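You operate a simulated robot arm through the tools that you are given. There is no shell and no other tool. Be economical: measure what you need, move in short steps, check, and stop when the job is done.

You are at the controls of a simulated robot arm. One attempt, no reset.

Task
Set the controls near the staking bench top. At the end: the sliding plate is set to in; the swing arm is set to over the seat; the blue brush stands where the orange capped block stood; the orange-top lever is set to closed; the orange capped block is on the silver steel dish; the black pointer knob is turned to blue; whatever was shut is shut again. Leave all else as you found it, and nothing knocked over.
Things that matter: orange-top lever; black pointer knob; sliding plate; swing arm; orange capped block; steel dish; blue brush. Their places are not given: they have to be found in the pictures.

It is judged by the outcome, as a careful person would: the job done as asked, and still so three seconds after it is handed in. It fails if anything else is knocked over, pushed out of place, dropped, spilled or broken.

Robot
A 7-joint arm with a two-finger parallel gripper, fixed in place. Base frame: the origin is at the foot of the arm, x ahead of it, y to its left, z up; the work surface is at about z = 820. Readings come in mm, degrees, newtons and seconds.
With the tool pointing down near the work surface it reaches from about 300 to 700 mm from the base axis. Its first joint turns from -66.0 to 66.0 degrees. Payload 1.57 kg.
Tool frame: the origin (TCP) lies between the finger pads and is the grasp point; the fingertips stand 30 mm ahead of it; z points along the fingers, y is the line along which they close. The gripper opens to 110 mm. The fingers are 24 mm wide and 12 mm thick; the gripper's body (48 by 112 mm) begins 78 mm behind the TCP.
Orientation is that of the tool frame in the base frame, as a unit quaternion [x, y, z, w]. With the fingers straight down and closing along the base's y, the tool's x points along the base's -x, its y along +y and its z along -z.

Tools
- The arm moves only by the tool servo_tool. Its argument "rows" is a list of rows, each a list of 6 numbers: the shift along the base's x, y, z in mm, then the turn, a rotation vector about the base's x, y, z in degrees. In form: [[x, y, z, ax, ay, az], ...]. A call has 1 to 20 rows; each row shifts and turns the commanded pose from where the row before left it. "fingers" is the finger opening in mm, from 0 to 110, set as the call begins (left out, the last holds). Each row takes 0.2 s and may step no farther than 50 mm and 8.6 degrees from the row before; otherwise, or with a gripper value out of range, the whole call is refused. A pose out of reach is approached as far as the arm can. The call stops where the force on the tool passes 40 N (or 10 N more than at its start, if that is more) or the arm is blocked; 0.2 s more then pass. Each finger travels about 108 mm/s and halts on what it meets, pressing with about 33 N; the grip force reading is that of the motor and also rises with nothing between the fingers. The clock runs only during rows and for 0.2 s after the last one: add rows that do not move to give the fingers time. It gives the time, the measured TCP pose, the force on the tool (base axes), the opening and the grip force at its end, in the units of the frame above (readings bear some noise).
- Cameras (640 x 400 px; columns grow to the right, rows downward): "scene" is fixed at [164.1, -396.3, 1394.9]; the picture's right is [0.77, -0.64, 0.00], its down [-0.42, -0.50, -0.76] and it looks along [0.49, 0.58, -0.65] (base axes); focal length 254 px, centre (320, 200). "wrist" rides on the gripper at [-36, 0, -80] in the tool frame; the picture's right is [0.00, -1.00, 0.00], its down [0.97, 0.00, -0.24] and it looks along [0.24, 0.00, 0.97] (tool axes); focal length 218 px, centre (320, 200).
- grab_frame(camera): a new picture of that camera. The clock stands still meanwhile.
- probe_pixels(camera, pixels): there is no depth. For up to 12 entries [column, row, z] of the newest picture of that camera ("zoom" is the newest enlarged one), the place [x, y] in the base frame at which the ray of that pixel passes the height z, good to about 3 mm. The clock stands still meanwhile.
- inspect(camera, box): a new picture of the part [left, top, right, bottom] of that camera's present view, enlarged. The clock stands still meanwhile.
- close_job(): hands the job in; it is judged then, once.

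Go step by step. Measure first, check grasps and placings, and put right what went wrong. The budget is 80 turns and 38 pictures, counting those below and the enlarged ones. Unless the task says otherwise, let go and move clear before handing in, and close with one line.

The tools are called after "Request:" as name(argument=value, ...) on one line, values as JSON. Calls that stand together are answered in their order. servo_tool: Moves the arm, as the interface text tells. Its arguments: {"type":"object","properties":{"rows":{"type":"array","items":{"type":"array","items":{"type":"number"}}},"fingers":{"type":"number"}},"required":["rows"]} The other tools are called the same way: grab_frame (camera) takes a picture; probe_pixels (camera, pixels) gives the place at which the rays of pixels pass given heights; inspect (camera, box) takes an enlarged picture of a part of a camera's view; close_job () hands the job in.

At the start:

```text
t: 0.0
tool_pos: [308.1, 114.9, 1211.2]
ee_rot: [0.0, 1.0, 0.001, 0.0]
force: [-1.2, -0.1, -0.5]
grip_width: 109.8
gripper_force: 0.0
```

scene: 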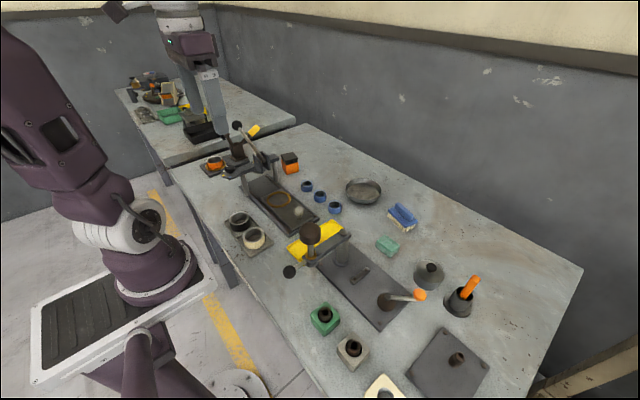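
wrist: 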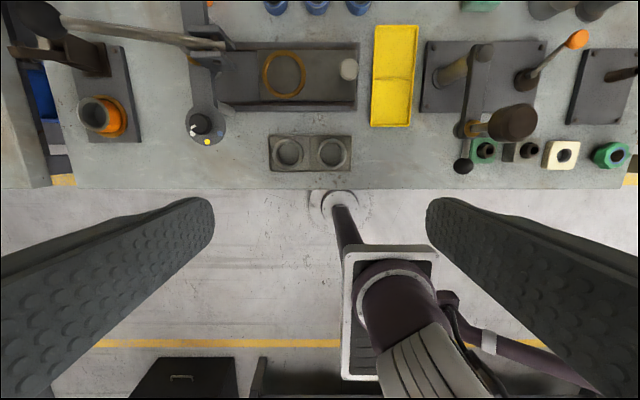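

The scene shows the bench with a lever (orange tip near 420,295), a swing arm or press (310,235), a dish (363,190) and a blue brush (403,215). I'll enlarge these areas first.

Request:
inspect(camera="scene", box=[180, 110, 340, 260])

Request:
inspect(camera="scene", box=[270, 160, 510, 400])

Request:
inspect(camera="wrist", box=[0, 0, 380, 200])

Request:
inspect(camera="wrist", box=[340, 0, 640, 200])

```text
2.67 times, centred on (260, 185) of scene
```

zoom: 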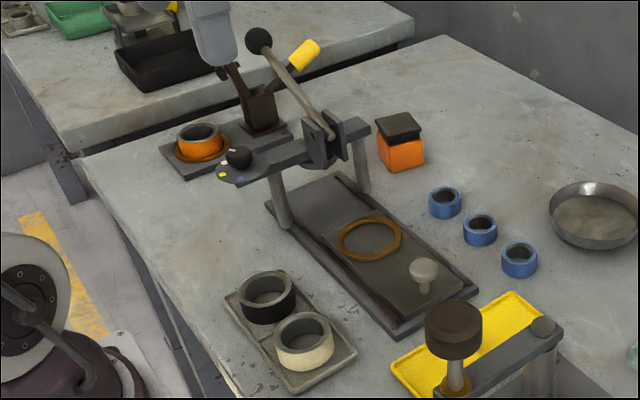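

```text
1.67 times, centred on (390, 280) of scene
```

zoom: 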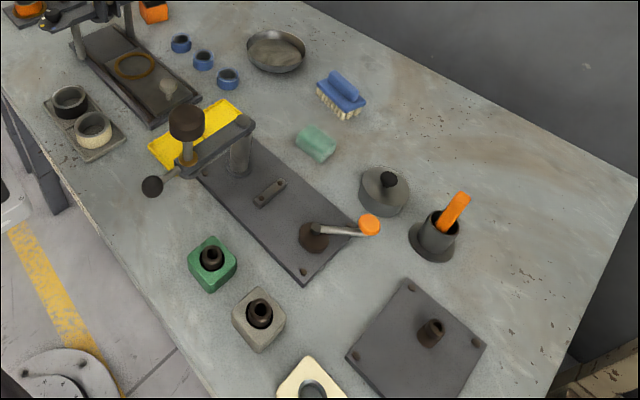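

```text
1.68 times, centred on (190, 100) of wrist
```

zoom: 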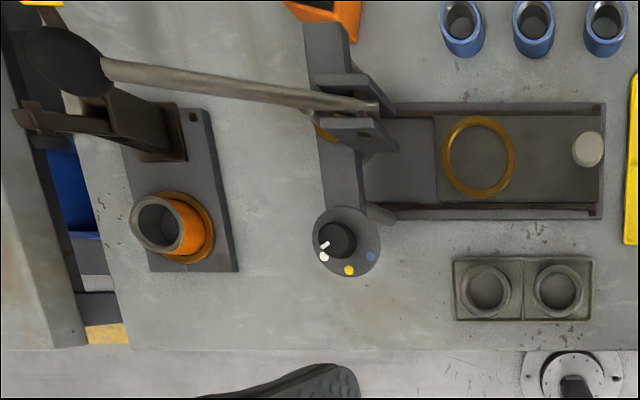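

```text
2.00 times, centred on (490, 100) of wrist
```

zoom: 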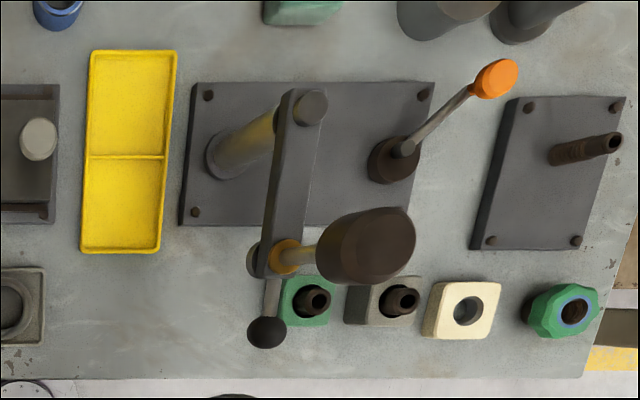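

The black pointer knob sits at scene (238,157) with white, yellow and blue dots. The sliding plate with its white knob is under the press, and the swing arm is on a post at (310,235). I'll locate them with probes.

Request:
grab_frame(camera="scene")

Request:
probe_pixels(camera="scene", pixels=[[290, 172, 820], [290, 157, 865], [363, 198, 820], [363, 190, 835], [403, 222, 820], [403, 210, 850], [297, 212, 850], [420, 295, 900], [385, 300, 860], [310, 233, 950], [289, 271, 930], [238, 150, 900]])

Request:
probe_pixels(camera="wrist", pixels=[[202, 122, 900], [348, 69, 850], [285, 75, 840], [577, 39, 900], [527, 80, 850], [485, 52, 950], [463, 166, 930], [485, 125, 930], [515, 122, 950], [450, 75, 830], [425, 113, 830], [557, 42, 830]])

```text
31 pictures are left
```

scene: 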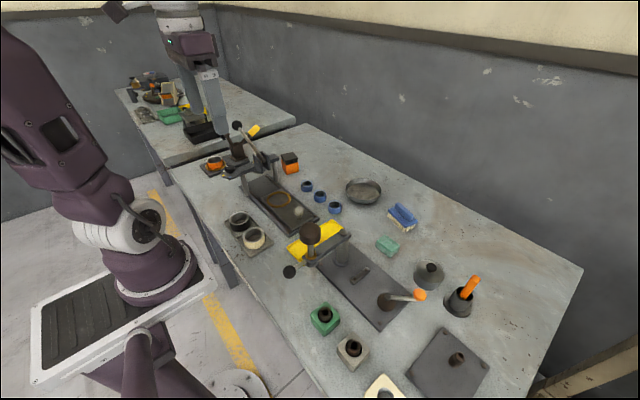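

```text
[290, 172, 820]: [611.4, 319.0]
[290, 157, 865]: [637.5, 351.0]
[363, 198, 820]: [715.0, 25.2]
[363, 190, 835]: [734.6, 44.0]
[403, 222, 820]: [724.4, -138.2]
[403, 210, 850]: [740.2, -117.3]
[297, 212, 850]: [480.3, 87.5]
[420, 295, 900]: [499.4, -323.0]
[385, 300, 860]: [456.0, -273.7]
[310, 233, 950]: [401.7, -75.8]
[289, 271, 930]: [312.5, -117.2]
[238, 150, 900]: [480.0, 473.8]
```

```text
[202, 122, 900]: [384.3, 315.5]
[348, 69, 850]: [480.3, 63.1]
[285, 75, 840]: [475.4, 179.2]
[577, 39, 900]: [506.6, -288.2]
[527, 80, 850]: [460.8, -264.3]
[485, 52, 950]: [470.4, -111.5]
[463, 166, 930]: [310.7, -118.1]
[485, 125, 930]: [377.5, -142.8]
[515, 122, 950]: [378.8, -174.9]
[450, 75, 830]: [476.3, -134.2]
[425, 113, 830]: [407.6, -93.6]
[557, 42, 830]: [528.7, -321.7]
```

I'll move the wrist camera over the swing arm and lever for a closer look. In the same turn I'll re-probe the pointer knob at (229,169).

Request:
probe_pixels(camera="scene", pixels=[[229, 169, 900], [229, 169, 920], [229, 169, 940]])

Request:
servo_tool(rows=[[20, -40, -8, 0, 0, 0], [20, -40, -8, 0, 0, 0], [20, -40, -8, 0, 0, 0], [20, -40, -8, 0, 0, 0], [20, -40, -8, 0, 0, 0], [20, -40, -8, 0, 0, 0], [20, -40, -8, 0, 0, 0], [10, -35, -5, 0, 0, 0], [0, 0, 0, 0, 0, 0]])

Request:
grab_frame(camera="wrist")

```text
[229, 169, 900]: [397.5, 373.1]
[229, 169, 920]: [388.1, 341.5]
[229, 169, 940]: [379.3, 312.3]
```

```text
t: 2.0
tool_pos: [457.2, -199.4, 1151.3]
ee_rot: [0.0, 1.0, 0.0, -0.001]
force: [-0.3, 0.1, 0.1]
grip_width: 109.9
gripper_force: 0.0
```

```text
30 pictures are left
```

wrist: 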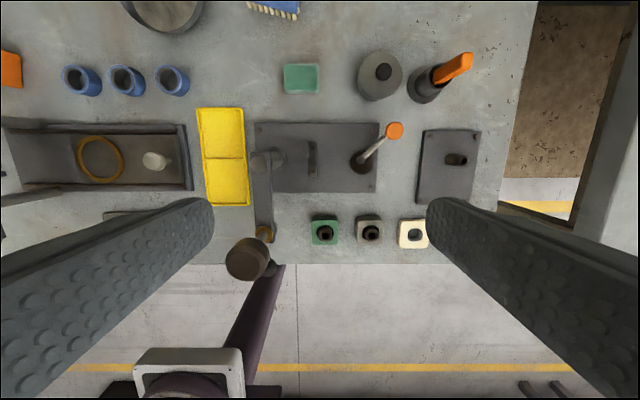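

The swing arm's pivot is at (262,160) and it points toward the base with its spindle at (263,235). A slotted seat shows on the plate at (312,158). I'll zoom and probe.

Request:
inspect(camera="wrist", box=[210, 100, 430, 290])

Request:
inspect(camera="scene", box=[270, 200, 440, 320])

Request:
probe_pixels(camera="wrist", pixels=[[312, 158, 830], [265, 160, 920], [263, 234, 920], [245, 260, 960], [360, 162, 850], [395, 131, 900], [395, 131, 920], [255, 124, 830], [375, 190, 830], [164, 17, 820], [302, 80, 830]])

```text
2.11 times, centred on (320, 195) of wrist
```

zoom: 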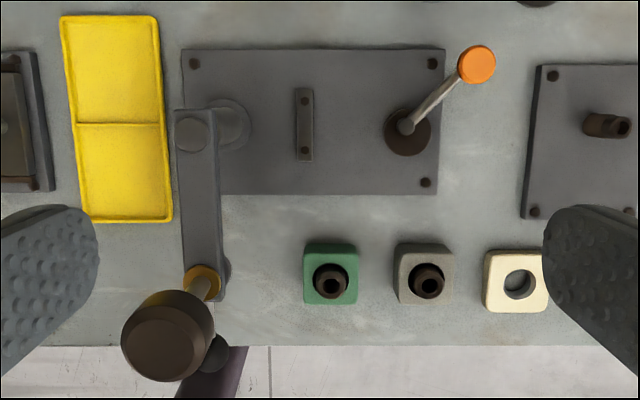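

```text
3.33 times, centred on (355, 260) of scene
```

zoom: 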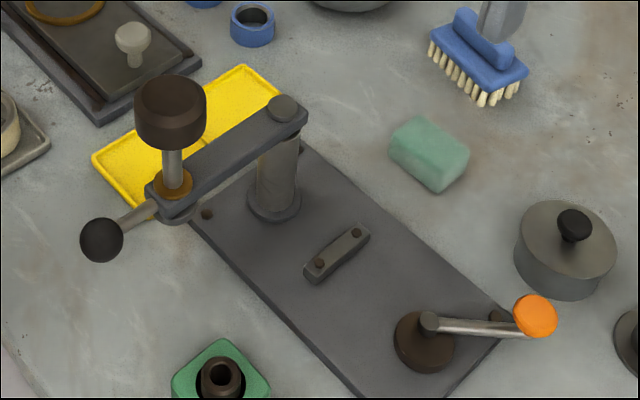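

```text
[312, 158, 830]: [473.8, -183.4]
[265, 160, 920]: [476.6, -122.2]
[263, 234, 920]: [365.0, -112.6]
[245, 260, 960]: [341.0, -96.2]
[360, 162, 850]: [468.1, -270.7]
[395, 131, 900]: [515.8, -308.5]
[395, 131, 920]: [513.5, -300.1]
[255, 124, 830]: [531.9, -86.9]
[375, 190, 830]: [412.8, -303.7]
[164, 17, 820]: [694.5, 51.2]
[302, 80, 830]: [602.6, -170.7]
```

The ball triangulates to about (312,-118,930). I'll go lower over the plate to look at the seat and lever details for marks.

Request:
servo_tool(rows=[[20, -18, -40, 0, 0, 0], [20, -18, -40, 0, 0, 0], [0, 0, 0, 0, 0, 0]])

Request:
inspect(camera="wrist", box=[200, 80, 440, 230])

Request:
probe_pixels(camera="scene", pixels=[[344.5, 232, 920], [344.5, 232, 940], [310.7, 255.6, 920], [310.7, 255.6, 940], [310, 227, 960], [310, 227, 980], [419.7, 295, 860], [419.7, 295, 880], [388, 296, 850], [388, 296, 870], [420, 210, 820], [348, 267, 830]])

```text
t: 2.8
tool_pos: [500.2, -237.7, 1071.6]
ee_rot: [-0.001, 1.0, 0.0, 0.0]
force: [0.0, -0.6, -0.2]
grip_width: 110.2
gripper_force: 0.0
```

```text
2.67 times, centred on (320, 155) of wrist
```

zoom: 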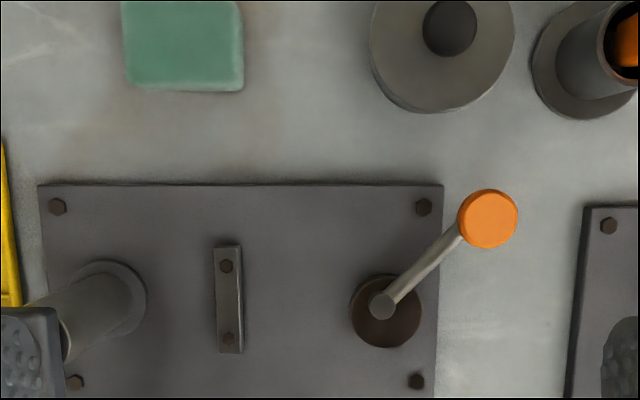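

```text
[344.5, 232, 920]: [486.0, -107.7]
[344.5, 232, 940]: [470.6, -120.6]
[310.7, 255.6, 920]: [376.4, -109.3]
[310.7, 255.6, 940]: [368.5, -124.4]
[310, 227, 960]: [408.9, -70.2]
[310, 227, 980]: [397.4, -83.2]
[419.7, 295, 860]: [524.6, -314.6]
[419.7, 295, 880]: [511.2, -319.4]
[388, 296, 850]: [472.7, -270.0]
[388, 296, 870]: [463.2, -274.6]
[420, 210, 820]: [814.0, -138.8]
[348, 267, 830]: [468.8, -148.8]
```

The orange-top lever turns about a vertical hub at (466,-270), with its tip at about (518,-318,875). The swing arm is pivoted at (477,-117) and its spindle is 104 mm out. Next I'll look closely at the left station.

Request:
servo_tool(rows=[[0, 0, 40, 0, 0, 0], [-2, 35, 40, 0, 0, 0], [-2, 45, 0, 0, 0, 0], [-2, 45, 0, 0, 0, 0], [-2, 45, 0, 0, 0, 0], [-2, 45, 0, 0, 0, 0], [-2, 45, 0, 0, 0, 0], [-2, 45, 0, 0, 0, 0], [-2, 45, 0, 0, 0, 0], [-2, 45, 0, 0, 0, 0], [-2, 45, 0, 0, 0, 0], [0, 0, 0, 0, 0, 0]])

Request:
grab_frame(camera="wrist")

Request:
inspect(camera="wrist", box=[200, 60, 440, 210])

```text
refused: row 2 steps farther than a row can; nothing moved
```

```text
26 pictures are left
```

wrist: 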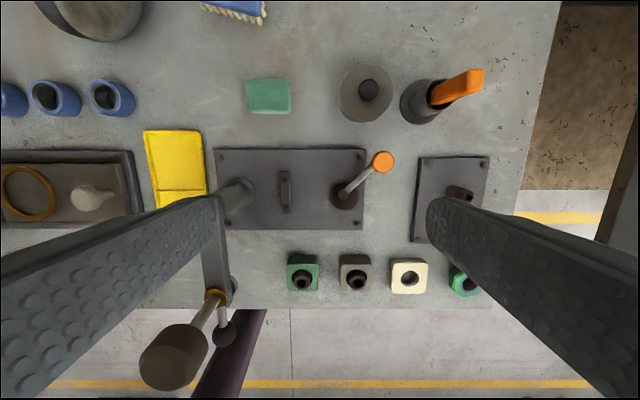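

```text
2.67 times, centred on (320, 135) of wrist
```

zoom: 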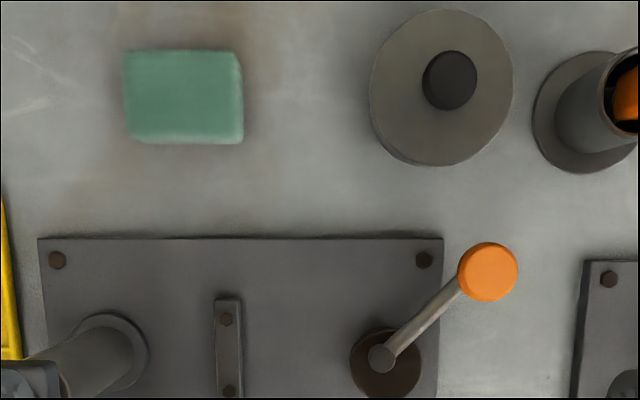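

The move was refused because row 2 was too long a step. I'll redo it with smaller steps and then take pictures.

Request:
servo_tool(rows=[[0, 0, 40, 0, 0, 0], [0, 20, 40, 0, 0, 0], [-2, 48, 0, 0, 0, 0], [-2, 48, 0, 0, 0, 0], [-2, 48, 0, 0, 0, 0], [-2, 48, 0, 0, 0, 0], [-2, 48, 0, 0, 0, 0], [-2, 48, 0, 0, 0, 0], [-2, 48, 0, 0, 0, 0], [-2, 48, 0, 0, 0, 0], [-2, 48, 0, 0, 0, 0], [0, 0, 0, 0, 0, 0]])

```text
t: 5.4
tool_pos: [479.7, 216.9, 1154.7]
ee_rot: [0.0, 1.0, 0.0, 0.0]
force: [0.0, 0.3, -0.5]
grip_width: 109.8
gripper_force: 0.0
```

The arm is now over the left station, so I'll take the picture.

Request:
grab_frame(camera="wrist")

Request:
inspect(camera="wrist", box=[200, 90, 440, 240])

```text
24 pictures are left
```

wrist: 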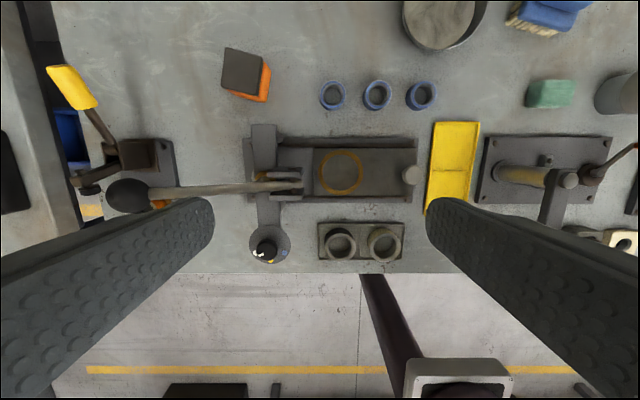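

```text
2.67 times, centred on (320, 165) of wrist
```

zoom: 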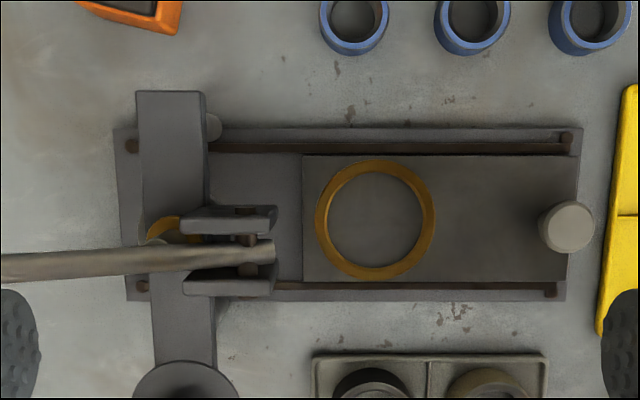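

The plate with its orange ring can slide left (+y) under the bridge. I'll probe the knob, block, dish and brush positions.

Request:
probe_pixels(camera="wrist", pixels=[[411, 175, 850], [411, 175, 870], [268, 249, 930], [268, 249, 950], [243, 72, 870], [243, 72, 890], [265, 101, 820], [228, 95, 820], [440, 22, 820], [543, 15, 840], [340, 172, 835], [258, 172, 825]])

Request:
probe_pixels(camera="scene", pixels=[[298.5, 211, 850], [298.5, 211, 870], [289.5, 158, 870], [289.5, 158, 890], [290.5, 157.5, 880], [229, 169, 930], [229, 169, 950], [285, 174, 820], [297, 173, 820], [237, 126, 1000], [237, 126, 1050]])

```text
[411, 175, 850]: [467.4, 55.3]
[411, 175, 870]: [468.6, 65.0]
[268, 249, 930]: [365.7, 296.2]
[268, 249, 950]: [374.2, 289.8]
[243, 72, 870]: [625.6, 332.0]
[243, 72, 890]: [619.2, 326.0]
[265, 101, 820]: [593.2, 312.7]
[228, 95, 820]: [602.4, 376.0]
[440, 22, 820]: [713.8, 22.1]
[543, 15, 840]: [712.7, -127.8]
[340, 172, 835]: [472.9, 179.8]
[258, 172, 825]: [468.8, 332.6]
```

```text
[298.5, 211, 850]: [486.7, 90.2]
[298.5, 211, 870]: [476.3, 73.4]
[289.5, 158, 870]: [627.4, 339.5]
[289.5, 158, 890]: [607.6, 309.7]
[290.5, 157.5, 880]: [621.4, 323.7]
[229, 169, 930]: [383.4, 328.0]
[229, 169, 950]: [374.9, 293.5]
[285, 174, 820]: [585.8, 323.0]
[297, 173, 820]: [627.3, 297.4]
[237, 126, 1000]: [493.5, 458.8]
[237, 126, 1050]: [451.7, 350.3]
```

The plate knob is at about (470,67,876) and the pointer knob at about (374,291,950). The block top centre is at about (622,328,880). I'll close the fingers and come down on the -y side of the plate knob, ready to push it toward +y.

Request:
servo_tool(fingers=0, rows=[[-2, -46, 0, 0, 0, 0], [-2, -46, 0, 0, 0, 0], [-2, -46, 0, 0, 0, 0], [-3, -46, 0, 0, 0, 0], [0, 0, -49, 0, 0, 0], [0, 0, -49, 0, 0, 0], [0, 0, -49, 0, 0, 0], [0, 0, -49, 0, 0, 0], [0, 0, -40, 0, 0, 0], [0, 0, -30, 0, 0, 0], [0, 0, -6, 0, 0, 0], [0, 0, 0, 0, 0, 0]])

Request:
inspect(camera="scene", box=[200, 120, 360, 260])

```text
t: 8.0
tool_pos: [471.3, 30.0, 877.6]
ee_rot: [0.0, 1.0, -0.001, 0.0]
force: [0.0, 0.0, 0.5]
grip_width: 0.1
gripper_force: 21.2
```

```text
2.86 times, centred on (280, 190) of scene
```

zoom: 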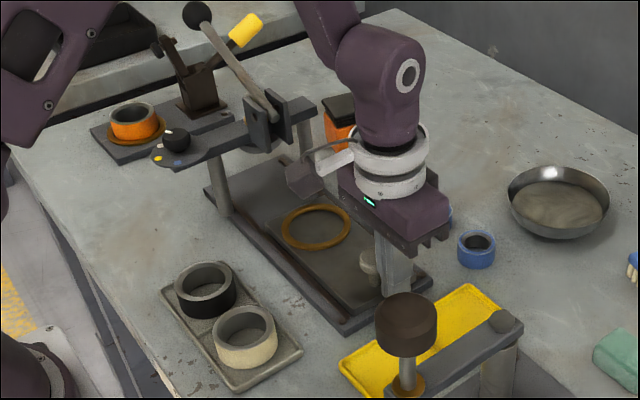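

The closed fingers stand just on the -y side of the knob at fingertip height 848. I'll push +y gently.

Request:
servo_tool(rows=[[0, 10, 0, 0, 0, 0], [0, 10, 0, 0, 0, 0], [0, 10, 0, 0, 0, 0], [0, 10, 0, 0, 0, 0], [0, 10, 0, 0, 0, 0], [0, 10, 0, 0, 0, 0], [0, 0, 0, 0, 0, 0]])

```text
t: 9.6
tool_pos: [470.0, 92.4, 878.6]
ee_rot: [0.0, 1.0, 0.0, 0.0]
force: [-0.3, -1.7, 2.2]
grip_width: 0.0
gripper_force: 21.7
```

The push met about 2 N, so the plate is likely sliding. I'll keep pushing until the stop.

Request:
servo_tool(rows=[[0, 10, 0, 0, 0, 0], [0, 10, 0, 0, 0, 0], [0, 10, 0, 0, 0, 0], [0, 8, 0, 0, 0, 0], [0, 8, 0, 0, 0, 0], [0, 6, 0, 0, 0, 0], [0, 0, 0, 0, 0, 0]])

Request:
inspect(camera="scene", box=[200, 120, 360, 260])

```text
t: 11.2
tool_pos: [470.6, 144.1, 877.0]
ee_rot: [0.0, 1.0, 0.0, -0.001]
force: [0.3, 0.0, -0.7]
grip_width: 0.0
gripper_force: 21.1
```

```text
2.86 times, centred on (280, 190) of scene
```

zoom: 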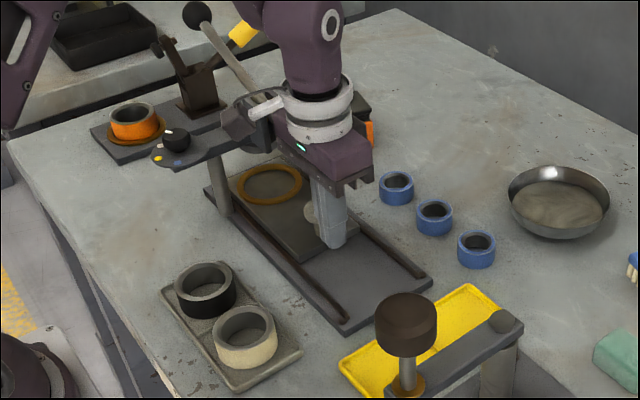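

The plate is sliding in well. I'll continue until it meets its stop.

Request:
servo_tool(rows=[[0, 6, 0, 0, 0, 0], [0, 6, 0, 0, 0, 0], [0, 6, 0, 0, 0, 0], [0, 5, 0, 0, 0, 0], [0, 5, 0, 0, 0, 0], [0, 4, 0, 0, 0, 0], [0, 0, 0, 0, 0, 0]])

Request:
inspect(camera="scene", box=[200, 120, 360, 260])

```text
t: 11.9
tool_pos: [470.8, 149.6, 877.8]
ee_rot: [0.004, 1.0, -0.006, -0.002]
force: [-0.1, -10.1, 4.9]
grip_width: 0.0
gripper_force: 21.2
stopped in row 3: the force on the tool passed its limit (the readings are from after the stop); the commanded pose is now the measured one
```

```text
2.86 times, centred on (280, 190) of scene
```

zoom: 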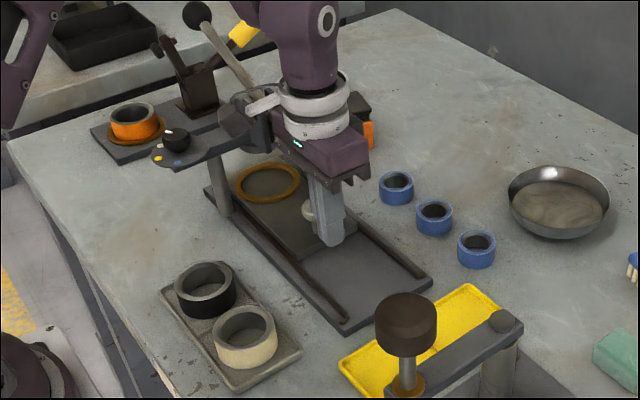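

The push stopped at y≈150 with a solid reaction. I'll back off and look from above to see whether the plate reached its stop or the hand met the press.

Request:
servo_tool(rows=[[0, -20, 0, 0, 0, 0], [0, -20, 10, 0, 0, 0], [0, 0, 45, 0, 0, 0], [0, 0, 45, 0, 0, 0], [0, 0, 45, 0, 0, 0], [0, 10, 45, 0, 0, 0], [0, 45, 15, 0, 0, 0], [0, 45, 0, 0, 0, 0], [0, 10, 0, 0, 0, 0], [0, 0, 0, 0, 0, 0]])

Request:
inspect(camera="wrist", box=[200, 90, 440, 240])

```text
t: 14.1
tool_pos: [470.2, 221.8, 1084.2]
ee_rot: [0.004, 1.0, -0.005, -0.001]
force: [0.8, -0.5, 0.4]
grip_width: 0.2
gripper_force: 20.9
```

```text
2.67 times, centred on (320, 165) of wrist
```

zoom: 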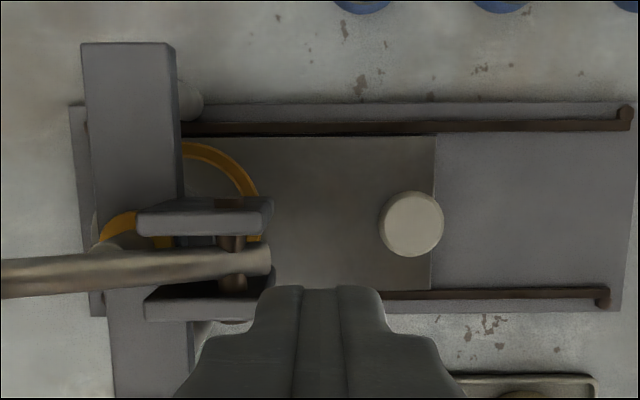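

The plate has slid under the bridge. I'll probe its edges to see whether there is travel left.

Request:
probe_pixels(camera="zoom", pixels=[[412, 224, 876], [434, 215, 838], [78, 210, 828], [632, 210, 828], [260, 215, 838], [122, 215, 838]])

Request:
inspect(camera="scene", box=[210, 120, 310, 220])

```text
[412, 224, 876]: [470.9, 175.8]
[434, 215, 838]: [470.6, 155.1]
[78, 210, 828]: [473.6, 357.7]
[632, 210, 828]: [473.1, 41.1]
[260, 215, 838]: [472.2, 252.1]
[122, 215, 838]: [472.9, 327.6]
```

```text
4.00 times, centred on (260, 170) of scene
```

zoom: 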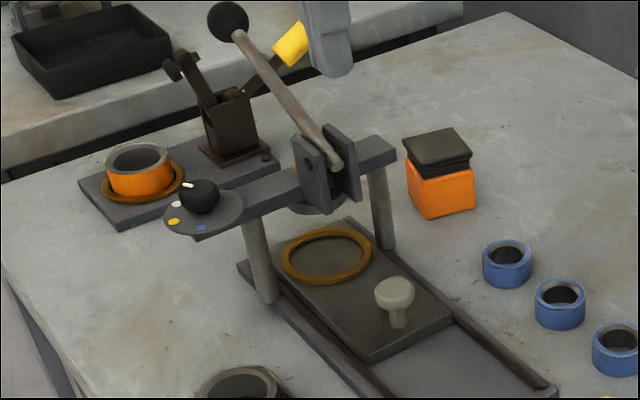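

The plate travelled 109 mm to its stop, with the hand still about 34 mm clear of the clevis, so I take it as in. Next is the pointer knob, starting with a close view from above it.

Request:
servo_tool(fingers=70, rows=[[-35, 25, 10, 0, 0, 0], [-40, 25, 5, 0, 0, 0], [-7, 19, 0, 0, 0, 0], [0, 0, 0, 0, 0, 0]])

Request:
inspect(camera="wrist", box=[220, 130, 420, 255])

```text
t: 15.1
tool_pos: [388.8, 289.1, 1096.3]
ee_rot: [0.003, 1.0, -0.006, -0.003]
force: [0.6, -1.0, 0.2]
grip_width: 70.0
gripper_force: 0.1
```

```text
3.20 times, centred on (320, 192) of wrist
```

zoom: 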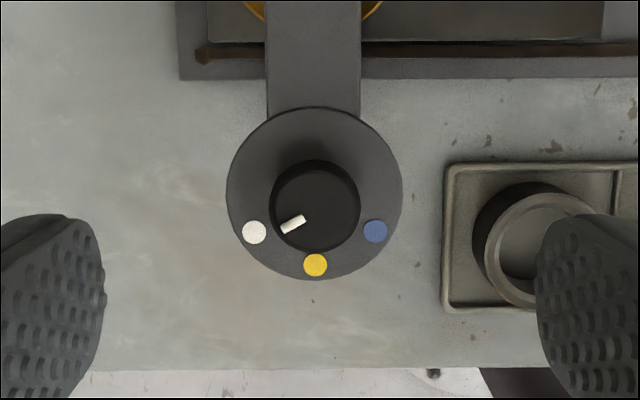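

From white, via yellow, to blue is +120° about z, since white is at (-x,+y) and blue at (-x,-y). I'll probe the dots and the knob centre to get heights.

Request:
probe_pixels(camera="zoom", pixels=[[315, 265, 920], [315, 265, 940], [375, 231, 920], [375, 231, 940], [316, 206, 940], [316, 206, 960], [254, 231, 930]])

Request:
probe_pixels(camera="scene", pixels=[[223.3, 175.5, 920], [223.3, 175.5, 940], [230, 177.3, 920], [230, 177.3, 940], [229.5, 166.5, 940], [229.5, 166.5, 960]])

```text
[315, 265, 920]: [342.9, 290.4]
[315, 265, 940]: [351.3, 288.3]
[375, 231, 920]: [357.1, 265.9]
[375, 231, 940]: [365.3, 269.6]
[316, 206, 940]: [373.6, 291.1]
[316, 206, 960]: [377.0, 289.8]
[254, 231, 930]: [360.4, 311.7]
```

```text
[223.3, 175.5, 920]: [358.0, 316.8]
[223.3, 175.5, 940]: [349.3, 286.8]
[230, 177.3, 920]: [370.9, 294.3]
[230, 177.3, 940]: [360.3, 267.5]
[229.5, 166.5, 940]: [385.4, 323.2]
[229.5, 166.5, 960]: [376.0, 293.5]
```

The disc is at z≈939, the knob top at ≈962 and its centre at (376,290). I'll yaw -60°, open to 50 and come down with the tips at about 945.

Request:
servo_tool(fingers=50, rows=[[-6, 0, 0, 0, 0, -8.57], [-6, 1, 0, 0, 0, -8.57], [0, 0, 0, 0, 0, -8.57], [0, 0, 0, 0, 0, -8.57], [0, 0, 0, 0, 0, -8.57], [0, 0, 0, 0, 0, -8.57], [0, 0, 0, 0, 0, -8.57], [0, 0, -45, 0, 0, 0], [0, 0, -35, 0, 0, 0], [0, 0, -20, 0, 0, 0], [0, 0, 0, 0, 0, 0]])

Request:
grab_frame(camera="wrist")

```text
t: 17.5
tool_pos: [378.1, 290.0, 996.0]
ee_rot: [0.503, 0.864, -0.003, -0.005]
force: [0.8, 0.7, -0.1]
grip_width: 50.2
gripper_force: 0.1
```

```text
16 pictures are left
```

wrist: 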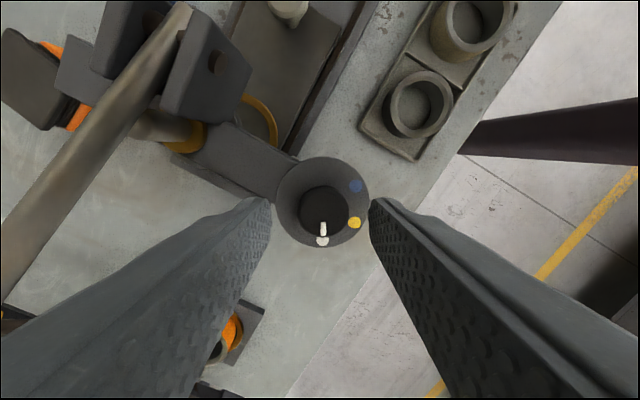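

The fingers straddle the knob at (323,207) with no obstruction. I'll descend 22 mm and close.

Request:
servo_tool(rows=[[0, 0, -12, 0, 0, 0], [-1, 0, -10, 0, 0, 0], [0, 0, 0, 0, 0, 0]])

Request:
servo_tool(fingers=15, rows=[[0, 0, 0, 0, 0, 0], [0, 0, 0, 0, 0, 0], [0, 0, 0, 0, 0, 0]])

```text
t: 18.3
tool_pos: [375.5, 290.6, 974.2]
ee_rot: [0.503, 0.864, -0.003, -0.004]
force: [0.5, -0.1, -0.4]
grip_width: 50.1
gripper_force: 0.1
```

```text
t: 19.1
tool_pos: [376.2, 289.6, 973.4]
ee_rot: [0.502, 0.865, -0.005, -0.005]
force: [-7.6, -5.7, 0.4]
grip_width: 29.4
gripper_force: 39.0
```

The knob is gripped at 29.4 mm with a slight side load. I'll relieve it and turn +120° in two halves.

Request:
servo_tool(rows=[[-1.5, -1, 0, 0, 0, 0], [0, 0, 0, 0, 0, 8.57], [0, 0, 0, 0, 0, 8.57], [0, 0, 0, 0, 0, 8.57], [0, 0, 0, 0, 0, 8.57], [0, 0, 0, 0, 0, 8.57], [0, 0, 0, 0, 0, 8.57], [0, 0, 0, 0, 0, 8.57], [0, 0, 0, 0, 0, 0]])

Request:
servo_tool(rows=[[0, 0, 0, 0, 0, 8.57], [0, 0, 0, 0, 0, 8.57], [0, 0, 0, 0, 0, 8.57], [0, 0, 0, 0, 0, 8.57], [0, 0, 0, 0, 0, 8.57], [0, 0, 0, 0, 0, 8.57], [0, 0, 0, 0, 0, 8.57], [0, 0, 0, 0, 0, 0]])

```text
t: 20.6
tool_pos: [375.3, 290.5, 973.9]
ee_rot: [0.147, 0.989, -0.004, -0.001]
force: [5.0, 2.5, -12.6]
grip_width: 29.5
gripper_force: 39.2
stopped in row 7: the force on the tool passed its limit (the readings are from after the stop); the commanded pose is now the measured one
```

```text
t: 22.4
tool_pos: [375.0, 290.3, 974.9]
ee_rot: [-0.368, 0.93, -0.005, 0.0]
force: [8.8, 16.0, -16.3]
grip_width: 29.5
gripper_force: 39.4
```

The yaw went from -60° to +43°, so 17° remain. I'll finish the turn.

Request:
servo_tool(rows=[[0, 0, 0, 0, 0, 5.7], [0, 0, 0, 0, 0, 5.7], [0, 0, 0, 0, 0, 5.7], [0, 0, 0, 0, 0, 0]])

```text
t: 23.4
tool_pos: [375.1, 290.7, 973.0]
ee_rot: [-0.501, 0.866, -0.005, 0.001]
force: [4.7, 15.8, -13.1]
grip_width: 29.3
gripper_force: 39.8
```

The yaw is now +60°, a total of 120°. I'll release, rise and check the pointer.

Request:
servo_tool(fingers=50, rows=[[0, 0, 0, 0, 0, 0], [0, 0, 0, 0, 0, 0], [0, 0, 20, 0, 0, 0], [0, 0, 20, 0, 0, 0], [0, 0, 40, 0, 0, -8], [0, 0, 20, 0, 0, -8], [0, 0, 0, 0, 0, -8], [0, 0, 0, 0, 0, -8], [0, 0, 0, 0, 0, -8], [0, 0, 0, 0, 0, -8], [0, 0, 0, 0, 0, -8], [0, 0, 0, 0, 0, -4], [0, 0, 0, 0, 0, 0]])

Request:
grab_frame(camera="wrist")

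```text
t: 26.2
tool_pos: [376.2, 290.3, 1074.2]
ee_rot: [0.0, 1.0, -0.004, -0.001]
force: [-0.6, 0.1, -0.3]
grip_width: 50.4
gripper_force: 0.0
```

```text
15 pictures are left
```

wrist: 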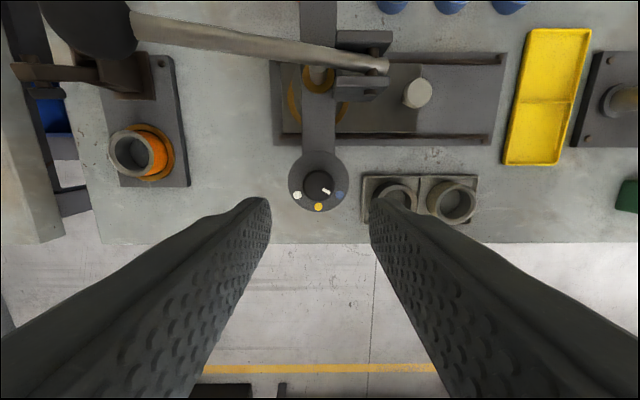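

The pointer now aims at the blue dot at (340,196), and the plate end has reached the left rail end. For the swing arm, I'll close the fingers and drop beside the handle rod on its +y side.

Request:
servo_tool(fingers=0, rows=[[-5, -45, 0, 0, 0, 0], [-5, -45, 0, 0, 0, 0], [-5, -45, 0, 0, 0, 0], [-5, -45, 0, 0, 0, 0], [-5, -45, 0, 0, 0, 0], [-5, -45, 0, 0, 0, 0], [-5, -45, 0, 0, 0, 0], [-2, -45, 0, 0, 0, 0], [0, 0, -45, 0, 0, 0], [0, 0, -45, 0, 0, 0], [0, 0, -34, 0, 0, 0], [0, 0, 0, 0, 0, 0]])

Request:
inspect(camera="scene", box=[240, 170, 440, 320])

```text
t: 28.8
tool_pos: [337.0, -73.1, 950.4]
ee_rot: [-0.001, 1.0, -0.004, -0.001]
force: [1.1, 0.5, -0.3]
grip_width: 0.1
gripper_force: 21.0
```

```text
2.67 times, centred on (340, 245) of scene
```

zoom: 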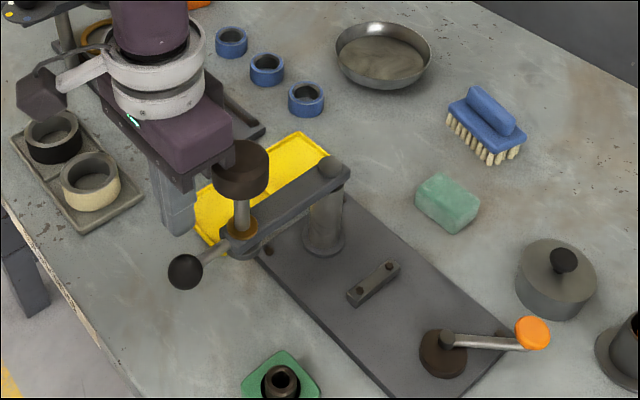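

The fingers stand behind the handle. I'll push along the arc, first to about 45°.

Request:
servo_tool(rows=[[2, -14, 0, 0, 0, 0], [0, -13, 0, 0, 0, 0], [0, -12, 0, 0, 0, 0], [1, -12, 0, 0, 0, 0], [2, -12, 0, 0, 0, 0], [2, -12, 0, 0, 0, 0], [5, -12, 0, 0, 0, 0], [5, -12, 0, 0, 0, 0], [5, -12, 0, 0, 0, 0], [6, -11, 0, 0, 0, 0], [0, 0, 0, 0, 0, 0]])

```text
t: 31.2
tool_pos: [365.9, -193.1, 950.2]
ee_rot: [0.0, 1.0, -0.005, -0.001]
force: [-0.4, 0.2, 0.1]
grip_width: 0.0
gripper_force: 20.9
```

Request:
inspect(camera="scene", box=[240, 170, 440, 320])

```text
2.67 times, centred on (340, 245) of scene
```

zoom: 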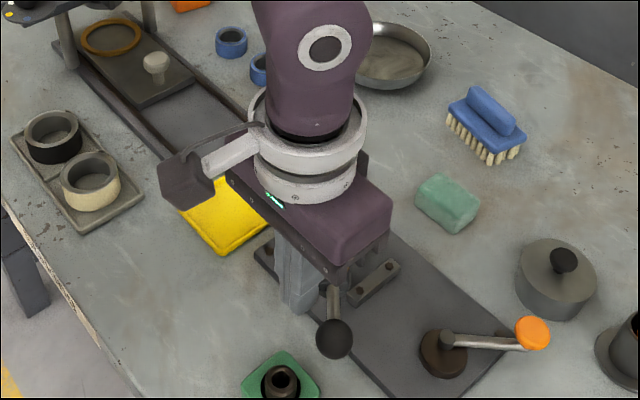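

The arm is swinging, with the ball now at zoom (333,340). I'll continue the arc to 270°.

Request:
servo_tool(rows=[[7, -10, 0, 0, 0, 0], [7, -9, 0, 0, 0, 0], [7, -8, 0, 0, 0, 0], [7, -8, 0, 0, 0, 0], [10, -8, 0, 0, 0, 0], [10, -6, 0, 0, 0, 0], [11, -5, 0, 0, 0, 0], [11, -4, 0, 0, 0, 0], [12, -3, 0, 0, 0, 0], [12, -1, 0, 0, 0, 0], [0, 0, 0, 0, 0, 0]])

Request:
inspect(camera="scene", box=[280, 170, 480, 320])

```text
t: 33.4
tool_pos: [451.6, -256.7, 949.8]
ee_rot: [0.003, 1.0, -0.003, -0.012]
force: [-8.7, 1.5, 9.6]
grip_width: 0.1
gripper_force: 20.9
stopped in row 11: the force on the tool passed its limit (the readings are from after the stop); the commanded pose is now the measured one
```

```text
2.67 times, centred on (380, 245) of scene
```

zoom: 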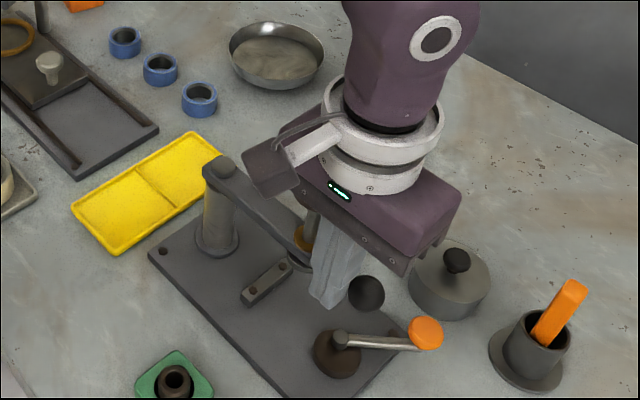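

The arm hit a firm stop aligned with the plate. I'll back away, rise, and look down on the swing arm and lever.

Request:
servo_tool(rows=[[-25, 0, 0, 0, 0, 0], [-15, 0, 20, 0, 0, 0], [0, 0, 45, 0, 0, 0], [0, 0, 45, 0, 0, 0], [40, 0, 20, 0, 0, 0], [40, -10, 0, 0, 0, 0], [10, -10, 0, 0, 0, 0], [0, 0, 0, 0, 0, 0]])

Request:
inspect(camera="wrist", box=[200, 90, 440, 240])

```text
t: 35.2
tool_pos: [501.2, -275.8, 1079.1]
ee_rot: [0.003, 1.0, -0.003, -0.009]
force: [-0.6, -0.6, 0.4]
grip_width: 0.0
gripper_force: 21.0
```

```text
2.67 times, centred on (320, 165) of wrist
```

zoom: 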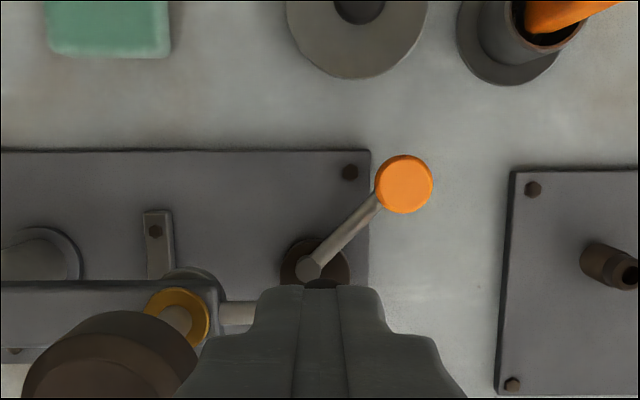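

The swing arm is aligned over the seat bar. The lever's tip is at about (521,-315,885) and no marks show which way is closed, so I'll feel for its stops, starting with a gentle counter-clockwise push.

Request:
servo_tool(rows=[[-6, -40, 0, 0, 0, 0], [0, -27, -30, 0, 0, 0], [0, 0, -48, 0, 0, 0], [0, 0, -48, 0, 0, 0], [0, 0, -40, 0, 0, 0], [0, 0, -16, 0, 0, 0], [0, 0, 0, 0, 0, 0]])

Request:
servo_tool(rows=[[3, 3, 0, 0, 0, 0], [3, 3, 0, 0, 0, 0], [3, 3, 0, 0, 0, 0], [3, 3, 0, 0, 0, 0], [3, 3, 0, 0, 0, 0], [0, 0, 0, 0, 0, 0]])

```text
t: 36.8
tool_pos: [495.7, -341.4, 899.3]
ee_rot: [0.003, 1.0, -0.002, -0.01]
force: [0.0, -0.5, 0.4]
grip_width: 0.0
gripper_force: 21.4
```

```text
t: 37.7
tool_pos: [499.2, -339.1, 898.2]
ee_rot: [0.005, 1.0, -0.008, -0.016]
force: [-4.3, -3.5, 0.8]
grip_width: 0.0
gripper_force: 20.7
stopped in row 4: the force on the tool passed its limit (the readings are from after the stop); the commanded pose is now the measured one
```

Counter-clockwise met a stop at once. I'll go to the other side of the tip and try clockwise.

Request:
servo_tool(rows=[[-5, -5, 0, 0, 0, 0], [0, 0, 45, 0, 0, 0], [35, 0, 5, 0, 0, 0], [24, 25, 0, 0, 0, 0], [0, 32, 0, 0, 0, 0], [0, 0, -30, 0, 0, 0], [0, 0, -20, 0, 0, 0], [0, 0, 0, 0, 0, 0]])

Request:
servo_tool(rows=[[-3, -3, 0, 0, 0, 0], [-3, -3, 0, 0, 0, 0], [-3, -3, 0, 0, 0, 0], [-3, -3, 0, 0, 0, 0], [-4, -4, 0, 0, 0, 0], [-4, -4, 0, 0, 0, 0], [-4, -5, 0, 0, 0, 0], [0, 0, 0, 0, 0, 0]])

```text
t: 39.5
tool_pos: [553.1, -286.3, 898.5]
ee_rot: [0.005, 1.0, -0.008, -0.015]
force: [0.6, 0.1, -0.5]
grip_width: 0.3
gripper_force: 21.3
```

```text
t: 41.3
tool_pos: [530.8, -310.7, 898.9]
ee_rot: [0.006, 1.0, -0.007, -0.016]
force: [-0.1, 0.2, 0.0]
grip_width: 0.0
gripper_force: 20.9
```

It moves freely clockwise. I'll follow the arc around the hub (466,-270) until it stops.

Request:
servo_tool(rows=[[-6, -7, 0, 0, 0, 0], [-6, -7, 0, 0, 0, 0], [-7, -6, 0, 0, 0, 0], [-8, -5, 0, 0, 0, 0], [-9, -4, 0, 0, 0, 0], [-9, -4, 0, 0, 0, 0], [-10, -2, 0, 0, 0, 0], [-10, -1, 0, 0, 0, 0], [-10, 1, 0, 0, 0, 0], [-10, 2, 0, 0, 0, 0], [-9, 3, 0, 0, 0, 0], [-9, 4, 0, 0, 0, 0], [0, 0, 0, 0, 0, 0]])

Request:
inspect(camera="scene", box=[280, 190, 480, 340])

```text
t: 44.1
tool_pos: [428.9, -337.0, 899.2]
ee_rot: [0.005, 1.0, -0.007, -0.014]
force: [1.3, -2.0, 0.3]
grip_width: 0.0
gripper_force: 21.8
```

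```text
2.67 times, centred on (380, 265) of scene
```

zoom: 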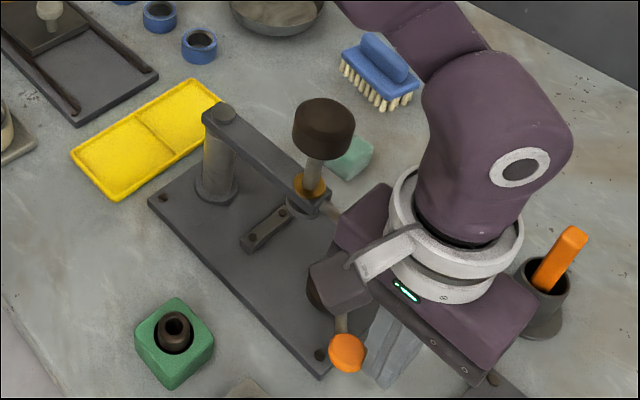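

The tip has come round to zoom (347,352) without a stop yet. I'll continue the arc.

Request:
servo_tool(rows=[[-6, 4, 0, 0, 0, 0], [-5, 5, 0, 0, 0, 0], [-5, 5, 0, 0, 0, 0], [-4, 5, 0, 0, 0, 0], [-4, 6, 0, 0, 0, 0], [-4, 6, 0, 0, 0, 0], [0, 0, 0, 0, 0, 0]])

Request:
inspect(camera="scene", box=[280, 190, 480, 340])

```text
t: 44.7
tool_pos: [424.7, -335.6, 901.6]
ee_rot: [0.004, 1.0, -0.015, -0.007]
force: [-0.5, -5.3, 0.8]
grip_width: 0.0
gripper_force: 20.7
stopped in row 2: the force on the tool passed its limit (the readings are from after the stop); the commanded pose is now the measured one
```

```text
2.67 times, centred on (380, 265) of scene
```

zoom: 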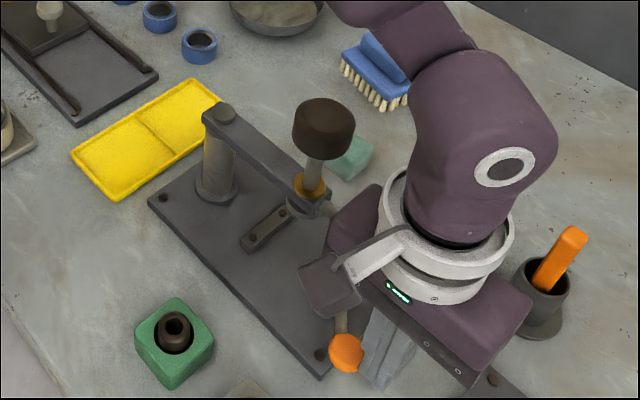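

The lever now rests against its other stop, 90° round, so I take it as closed. I'll back off, level the tool, rise and go to a viewpoint that sees both the block and the dish.

Request:
servo_tool(rows=[[3, -16, 0, 0, 0, 0], [0, 0, 45, 1.7, -0.8, 0.5], [0, 0, 48, 0, 0, 0], [0, 0, 48, 0, 0, 0], [0, 0, 43, 0, 0, 0], [12, 46, 0, 0, 0, 0], [12, 46, 0, 0, 0, 0], [12, 46, 0, 0, 0, 0], [12, 46, 0, 0, 0, 0], [14, 46, 0, 0, 0, 0], [14, 46, 0, 0, 0, 0], [14, 46, 0, 0, 0, 0], [14, 46, 0, 0, 0, 0], [14, 46, 0, 0, 0, 0], [14, 46, 0, 0, 0, 0], [14, 46, 0, 0, 0, 0], [14, 46, 0, 0, 0, 0], [0, 0, 0, 0, 0, 0]], fingers=80)

Request:
grab_frame(camera="wrist")

```text
t: 48.5
tool_pos: [588.4, 200.5, 1085.1]
ee_rot: [-0.001, 1.0, 0.001, -0.001]
force: [0.7, -0.3, 0.3]
grip_width: 80.0
gripper_force: 0.1
```

```text
8 pictures are left
```

wrist: 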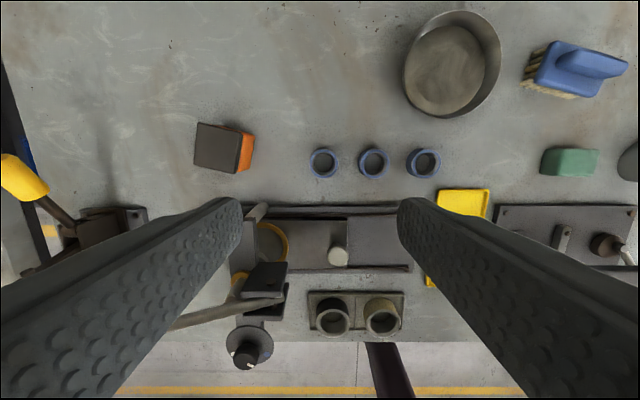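

The view shows the block's cap at (218,148), the dish at (452,63) and the brush at (575,70). I'll probe their corners.

Request:
probe_pixels(camera="wrist", pixels=[[199, 122, 880], [242, 131, 880], [236, 174, 880], [193, 166, 880], [254, 137, 820], [248, 171, 820], [403, 68, 840], [501, 55, 840], [456, 11, 840], [441, 117, 822], [443, 66, 822]])

Request:
probe_pixels(camera="wrist", pixels=[[552, 40, 850], [628, 64, 850], [604, 98, 850], [535, 88, 850], [556, 62, 880], [622, 66, 880], [521, 86, 820], [577, 98, 820], [533, 50, 820]])

```text
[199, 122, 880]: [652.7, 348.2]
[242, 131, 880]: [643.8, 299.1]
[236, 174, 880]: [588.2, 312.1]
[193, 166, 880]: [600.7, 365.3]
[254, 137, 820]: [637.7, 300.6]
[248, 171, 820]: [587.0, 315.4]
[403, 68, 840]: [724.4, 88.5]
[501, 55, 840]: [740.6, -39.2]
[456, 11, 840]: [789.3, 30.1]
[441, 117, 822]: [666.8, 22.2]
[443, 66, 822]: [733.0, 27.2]
```

```text
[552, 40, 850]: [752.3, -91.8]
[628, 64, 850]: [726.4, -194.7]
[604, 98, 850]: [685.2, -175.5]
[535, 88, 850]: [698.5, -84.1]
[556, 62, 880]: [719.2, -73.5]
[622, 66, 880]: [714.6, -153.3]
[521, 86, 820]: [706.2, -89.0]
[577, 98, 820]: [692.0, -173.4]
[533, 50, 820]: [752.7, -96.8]
```

The block centre is at about (619,332), width ~52, yaw about -13°, and the dish centre is at about (727,26). The dish is at the edge of reach, so I'll grip the block with a 15° outward lean. First I'll get above it.

Request:
servo_tool(fingers=85, rows=[[8, 33, -10, 0, 0, -6.5], [8, 33, -10, 0, 0, -6.5], [8, 33, -15, -1.7, -7.3, 0], [7, 33, -15, -1.7, -7.3, 0], [0, 0, -30, 0, 0, 0], [0, 0, -30, 0, 0, 0], [0, 0, -25, 0, 0, 0], [0, 0, 0, 0, 0, 0]])

Request:
grab_frame(camera="wrist")

```text
t: 50.3
tool_pos: [618.4, 333.2, 950.0]
ee_rot: [0.112, 0.985, -0.015, 0.129]
force: [-0.3, -0.2, 0.6]
grip_width: 84.9
gripper_force: 0.1
out of reach, approached as far as the arm can: row 2
```

```text
7 pictures are left
```

wrist: 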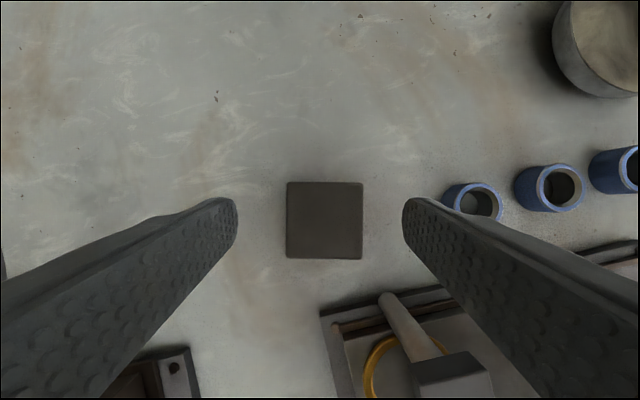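

The block is square between the fingers at (325,220). I'll check its centre with a probe before descending.

Request:
probe_pixels(camera="wrist", pixels=[[325, 220, 880], [325, 220, 875], [287, 220, 880], [363, 220, 880], [325, 182, 880], [325, 259, 880]])

```text
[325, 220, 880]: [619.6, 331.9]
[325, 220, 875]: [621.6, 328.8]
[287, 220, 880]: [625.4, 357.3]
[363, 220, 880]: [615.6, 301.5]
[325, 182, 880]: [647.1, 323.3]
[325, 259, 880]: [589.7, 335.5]
```

The centre is confirmed at (619,331). I'll descend and close.

Request:
servo_tool(rows=[[0, -1, -30, 0, 0, 0], [0, 0, -30, 0, 0, 0], [0, 0, -20, 0, 0, 0], [0, 0, -12, 0, 0, 0], [0, 0, 0, 0, 0, 0]])

Request:
servo_tool(fingers=40, rows=[[0, 0, 0, 0, 0, 0], [0, 0, 0, 0, 0, 0], [0, 0, 0, 0, 0, 0]])

```text
t: 51.5
tool_pos: [618.5, 332.0, 857.1]
ee_rot: [0.112, 0.985, -0.014, 0.129]
force: [-0.1, -0.9, 0.0]
grip_width: 85.2
gripper_force: 0.1
```

```text
t: 52.3
tool_pos: [620.2, 330.5, 857.3]
ee_rot: [0.112, 0.985, -0.014, 0.128]
force: [0.6, -1.0, 0.0]
grip_width: 53.9
gripper_force: 32.9
```

Gripped at 53.9 mm. I'll lift and carry it to above the dish, turning the lean to point at the dish.

Request:
servo_tool(rows=[[0, 0, 20, 0, 0, 0], [0, 0, 35, 0, 0, 0], [0, 0, 45, 0, 0, 0], [10, -43, 0, 0, 0, 4], [12, -43, 0, 0, 0, 4], [14, -43, 0, 0, 0, 4], [14, -44, 0, 0, 0, 3], [16, -44, 0, 0, 0, 0], [16, -44, 0, 0, 0, 0], [17, -44, 0, 0, 0, 0], [0, 0, 0, 0, 0, 0]])

Request:
grab_frame(camera="wrist")

```text
t: 54.7
tool_pos: [717.3, 24.1, 956.9]
ee_rot: [-0.018, 0.991, 0.004, 0.13]
force: [-0.3, 0.2, -0.2]
grip_width: 40.3
gripper_force: 0.0
```

```text
6 pictures are left
```

wrist: 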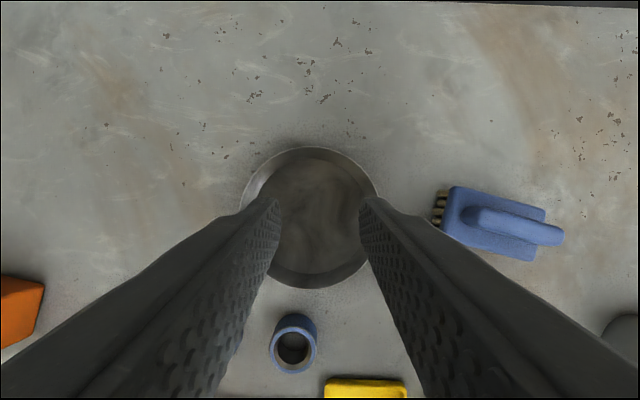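

The opening has fallen to 40 mm, so the block slipped out. I'll look at where it is, and use this wrist picture to measure the dish and brush.

Request:
inspect(camera="scene", box=[230, 120, 430, 245])

Request:
probe_pixels(camera="wrist", pixels=[[450, 187, 850], [545, 210, 850], [534, 260, 850], [440, 233, 850], [475, 205, 885], [563, 228, 885], [557, 246, 885], [466, 225, 885], [312, 147, 845], [312, 288, 845], [241, 212, 845], [383, 212, 845]])

```text
3.20 times, centred on (330, 182) of scene
```

zoom: 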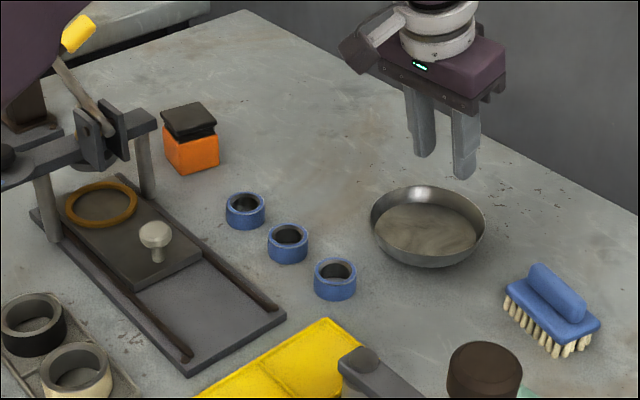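

```text
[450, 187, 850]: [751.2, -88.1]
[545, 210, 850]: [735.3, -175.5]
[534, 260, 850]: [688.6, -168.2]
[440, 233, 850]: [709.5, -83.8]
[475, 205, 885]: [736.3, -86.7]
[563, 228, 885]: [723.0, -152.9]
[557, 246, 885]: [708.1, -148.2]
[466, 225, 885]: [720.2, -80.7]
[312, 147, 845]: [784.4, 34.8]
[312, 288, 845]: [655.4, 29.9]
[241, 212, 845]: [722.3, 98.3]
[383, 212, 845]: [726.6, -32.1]
```

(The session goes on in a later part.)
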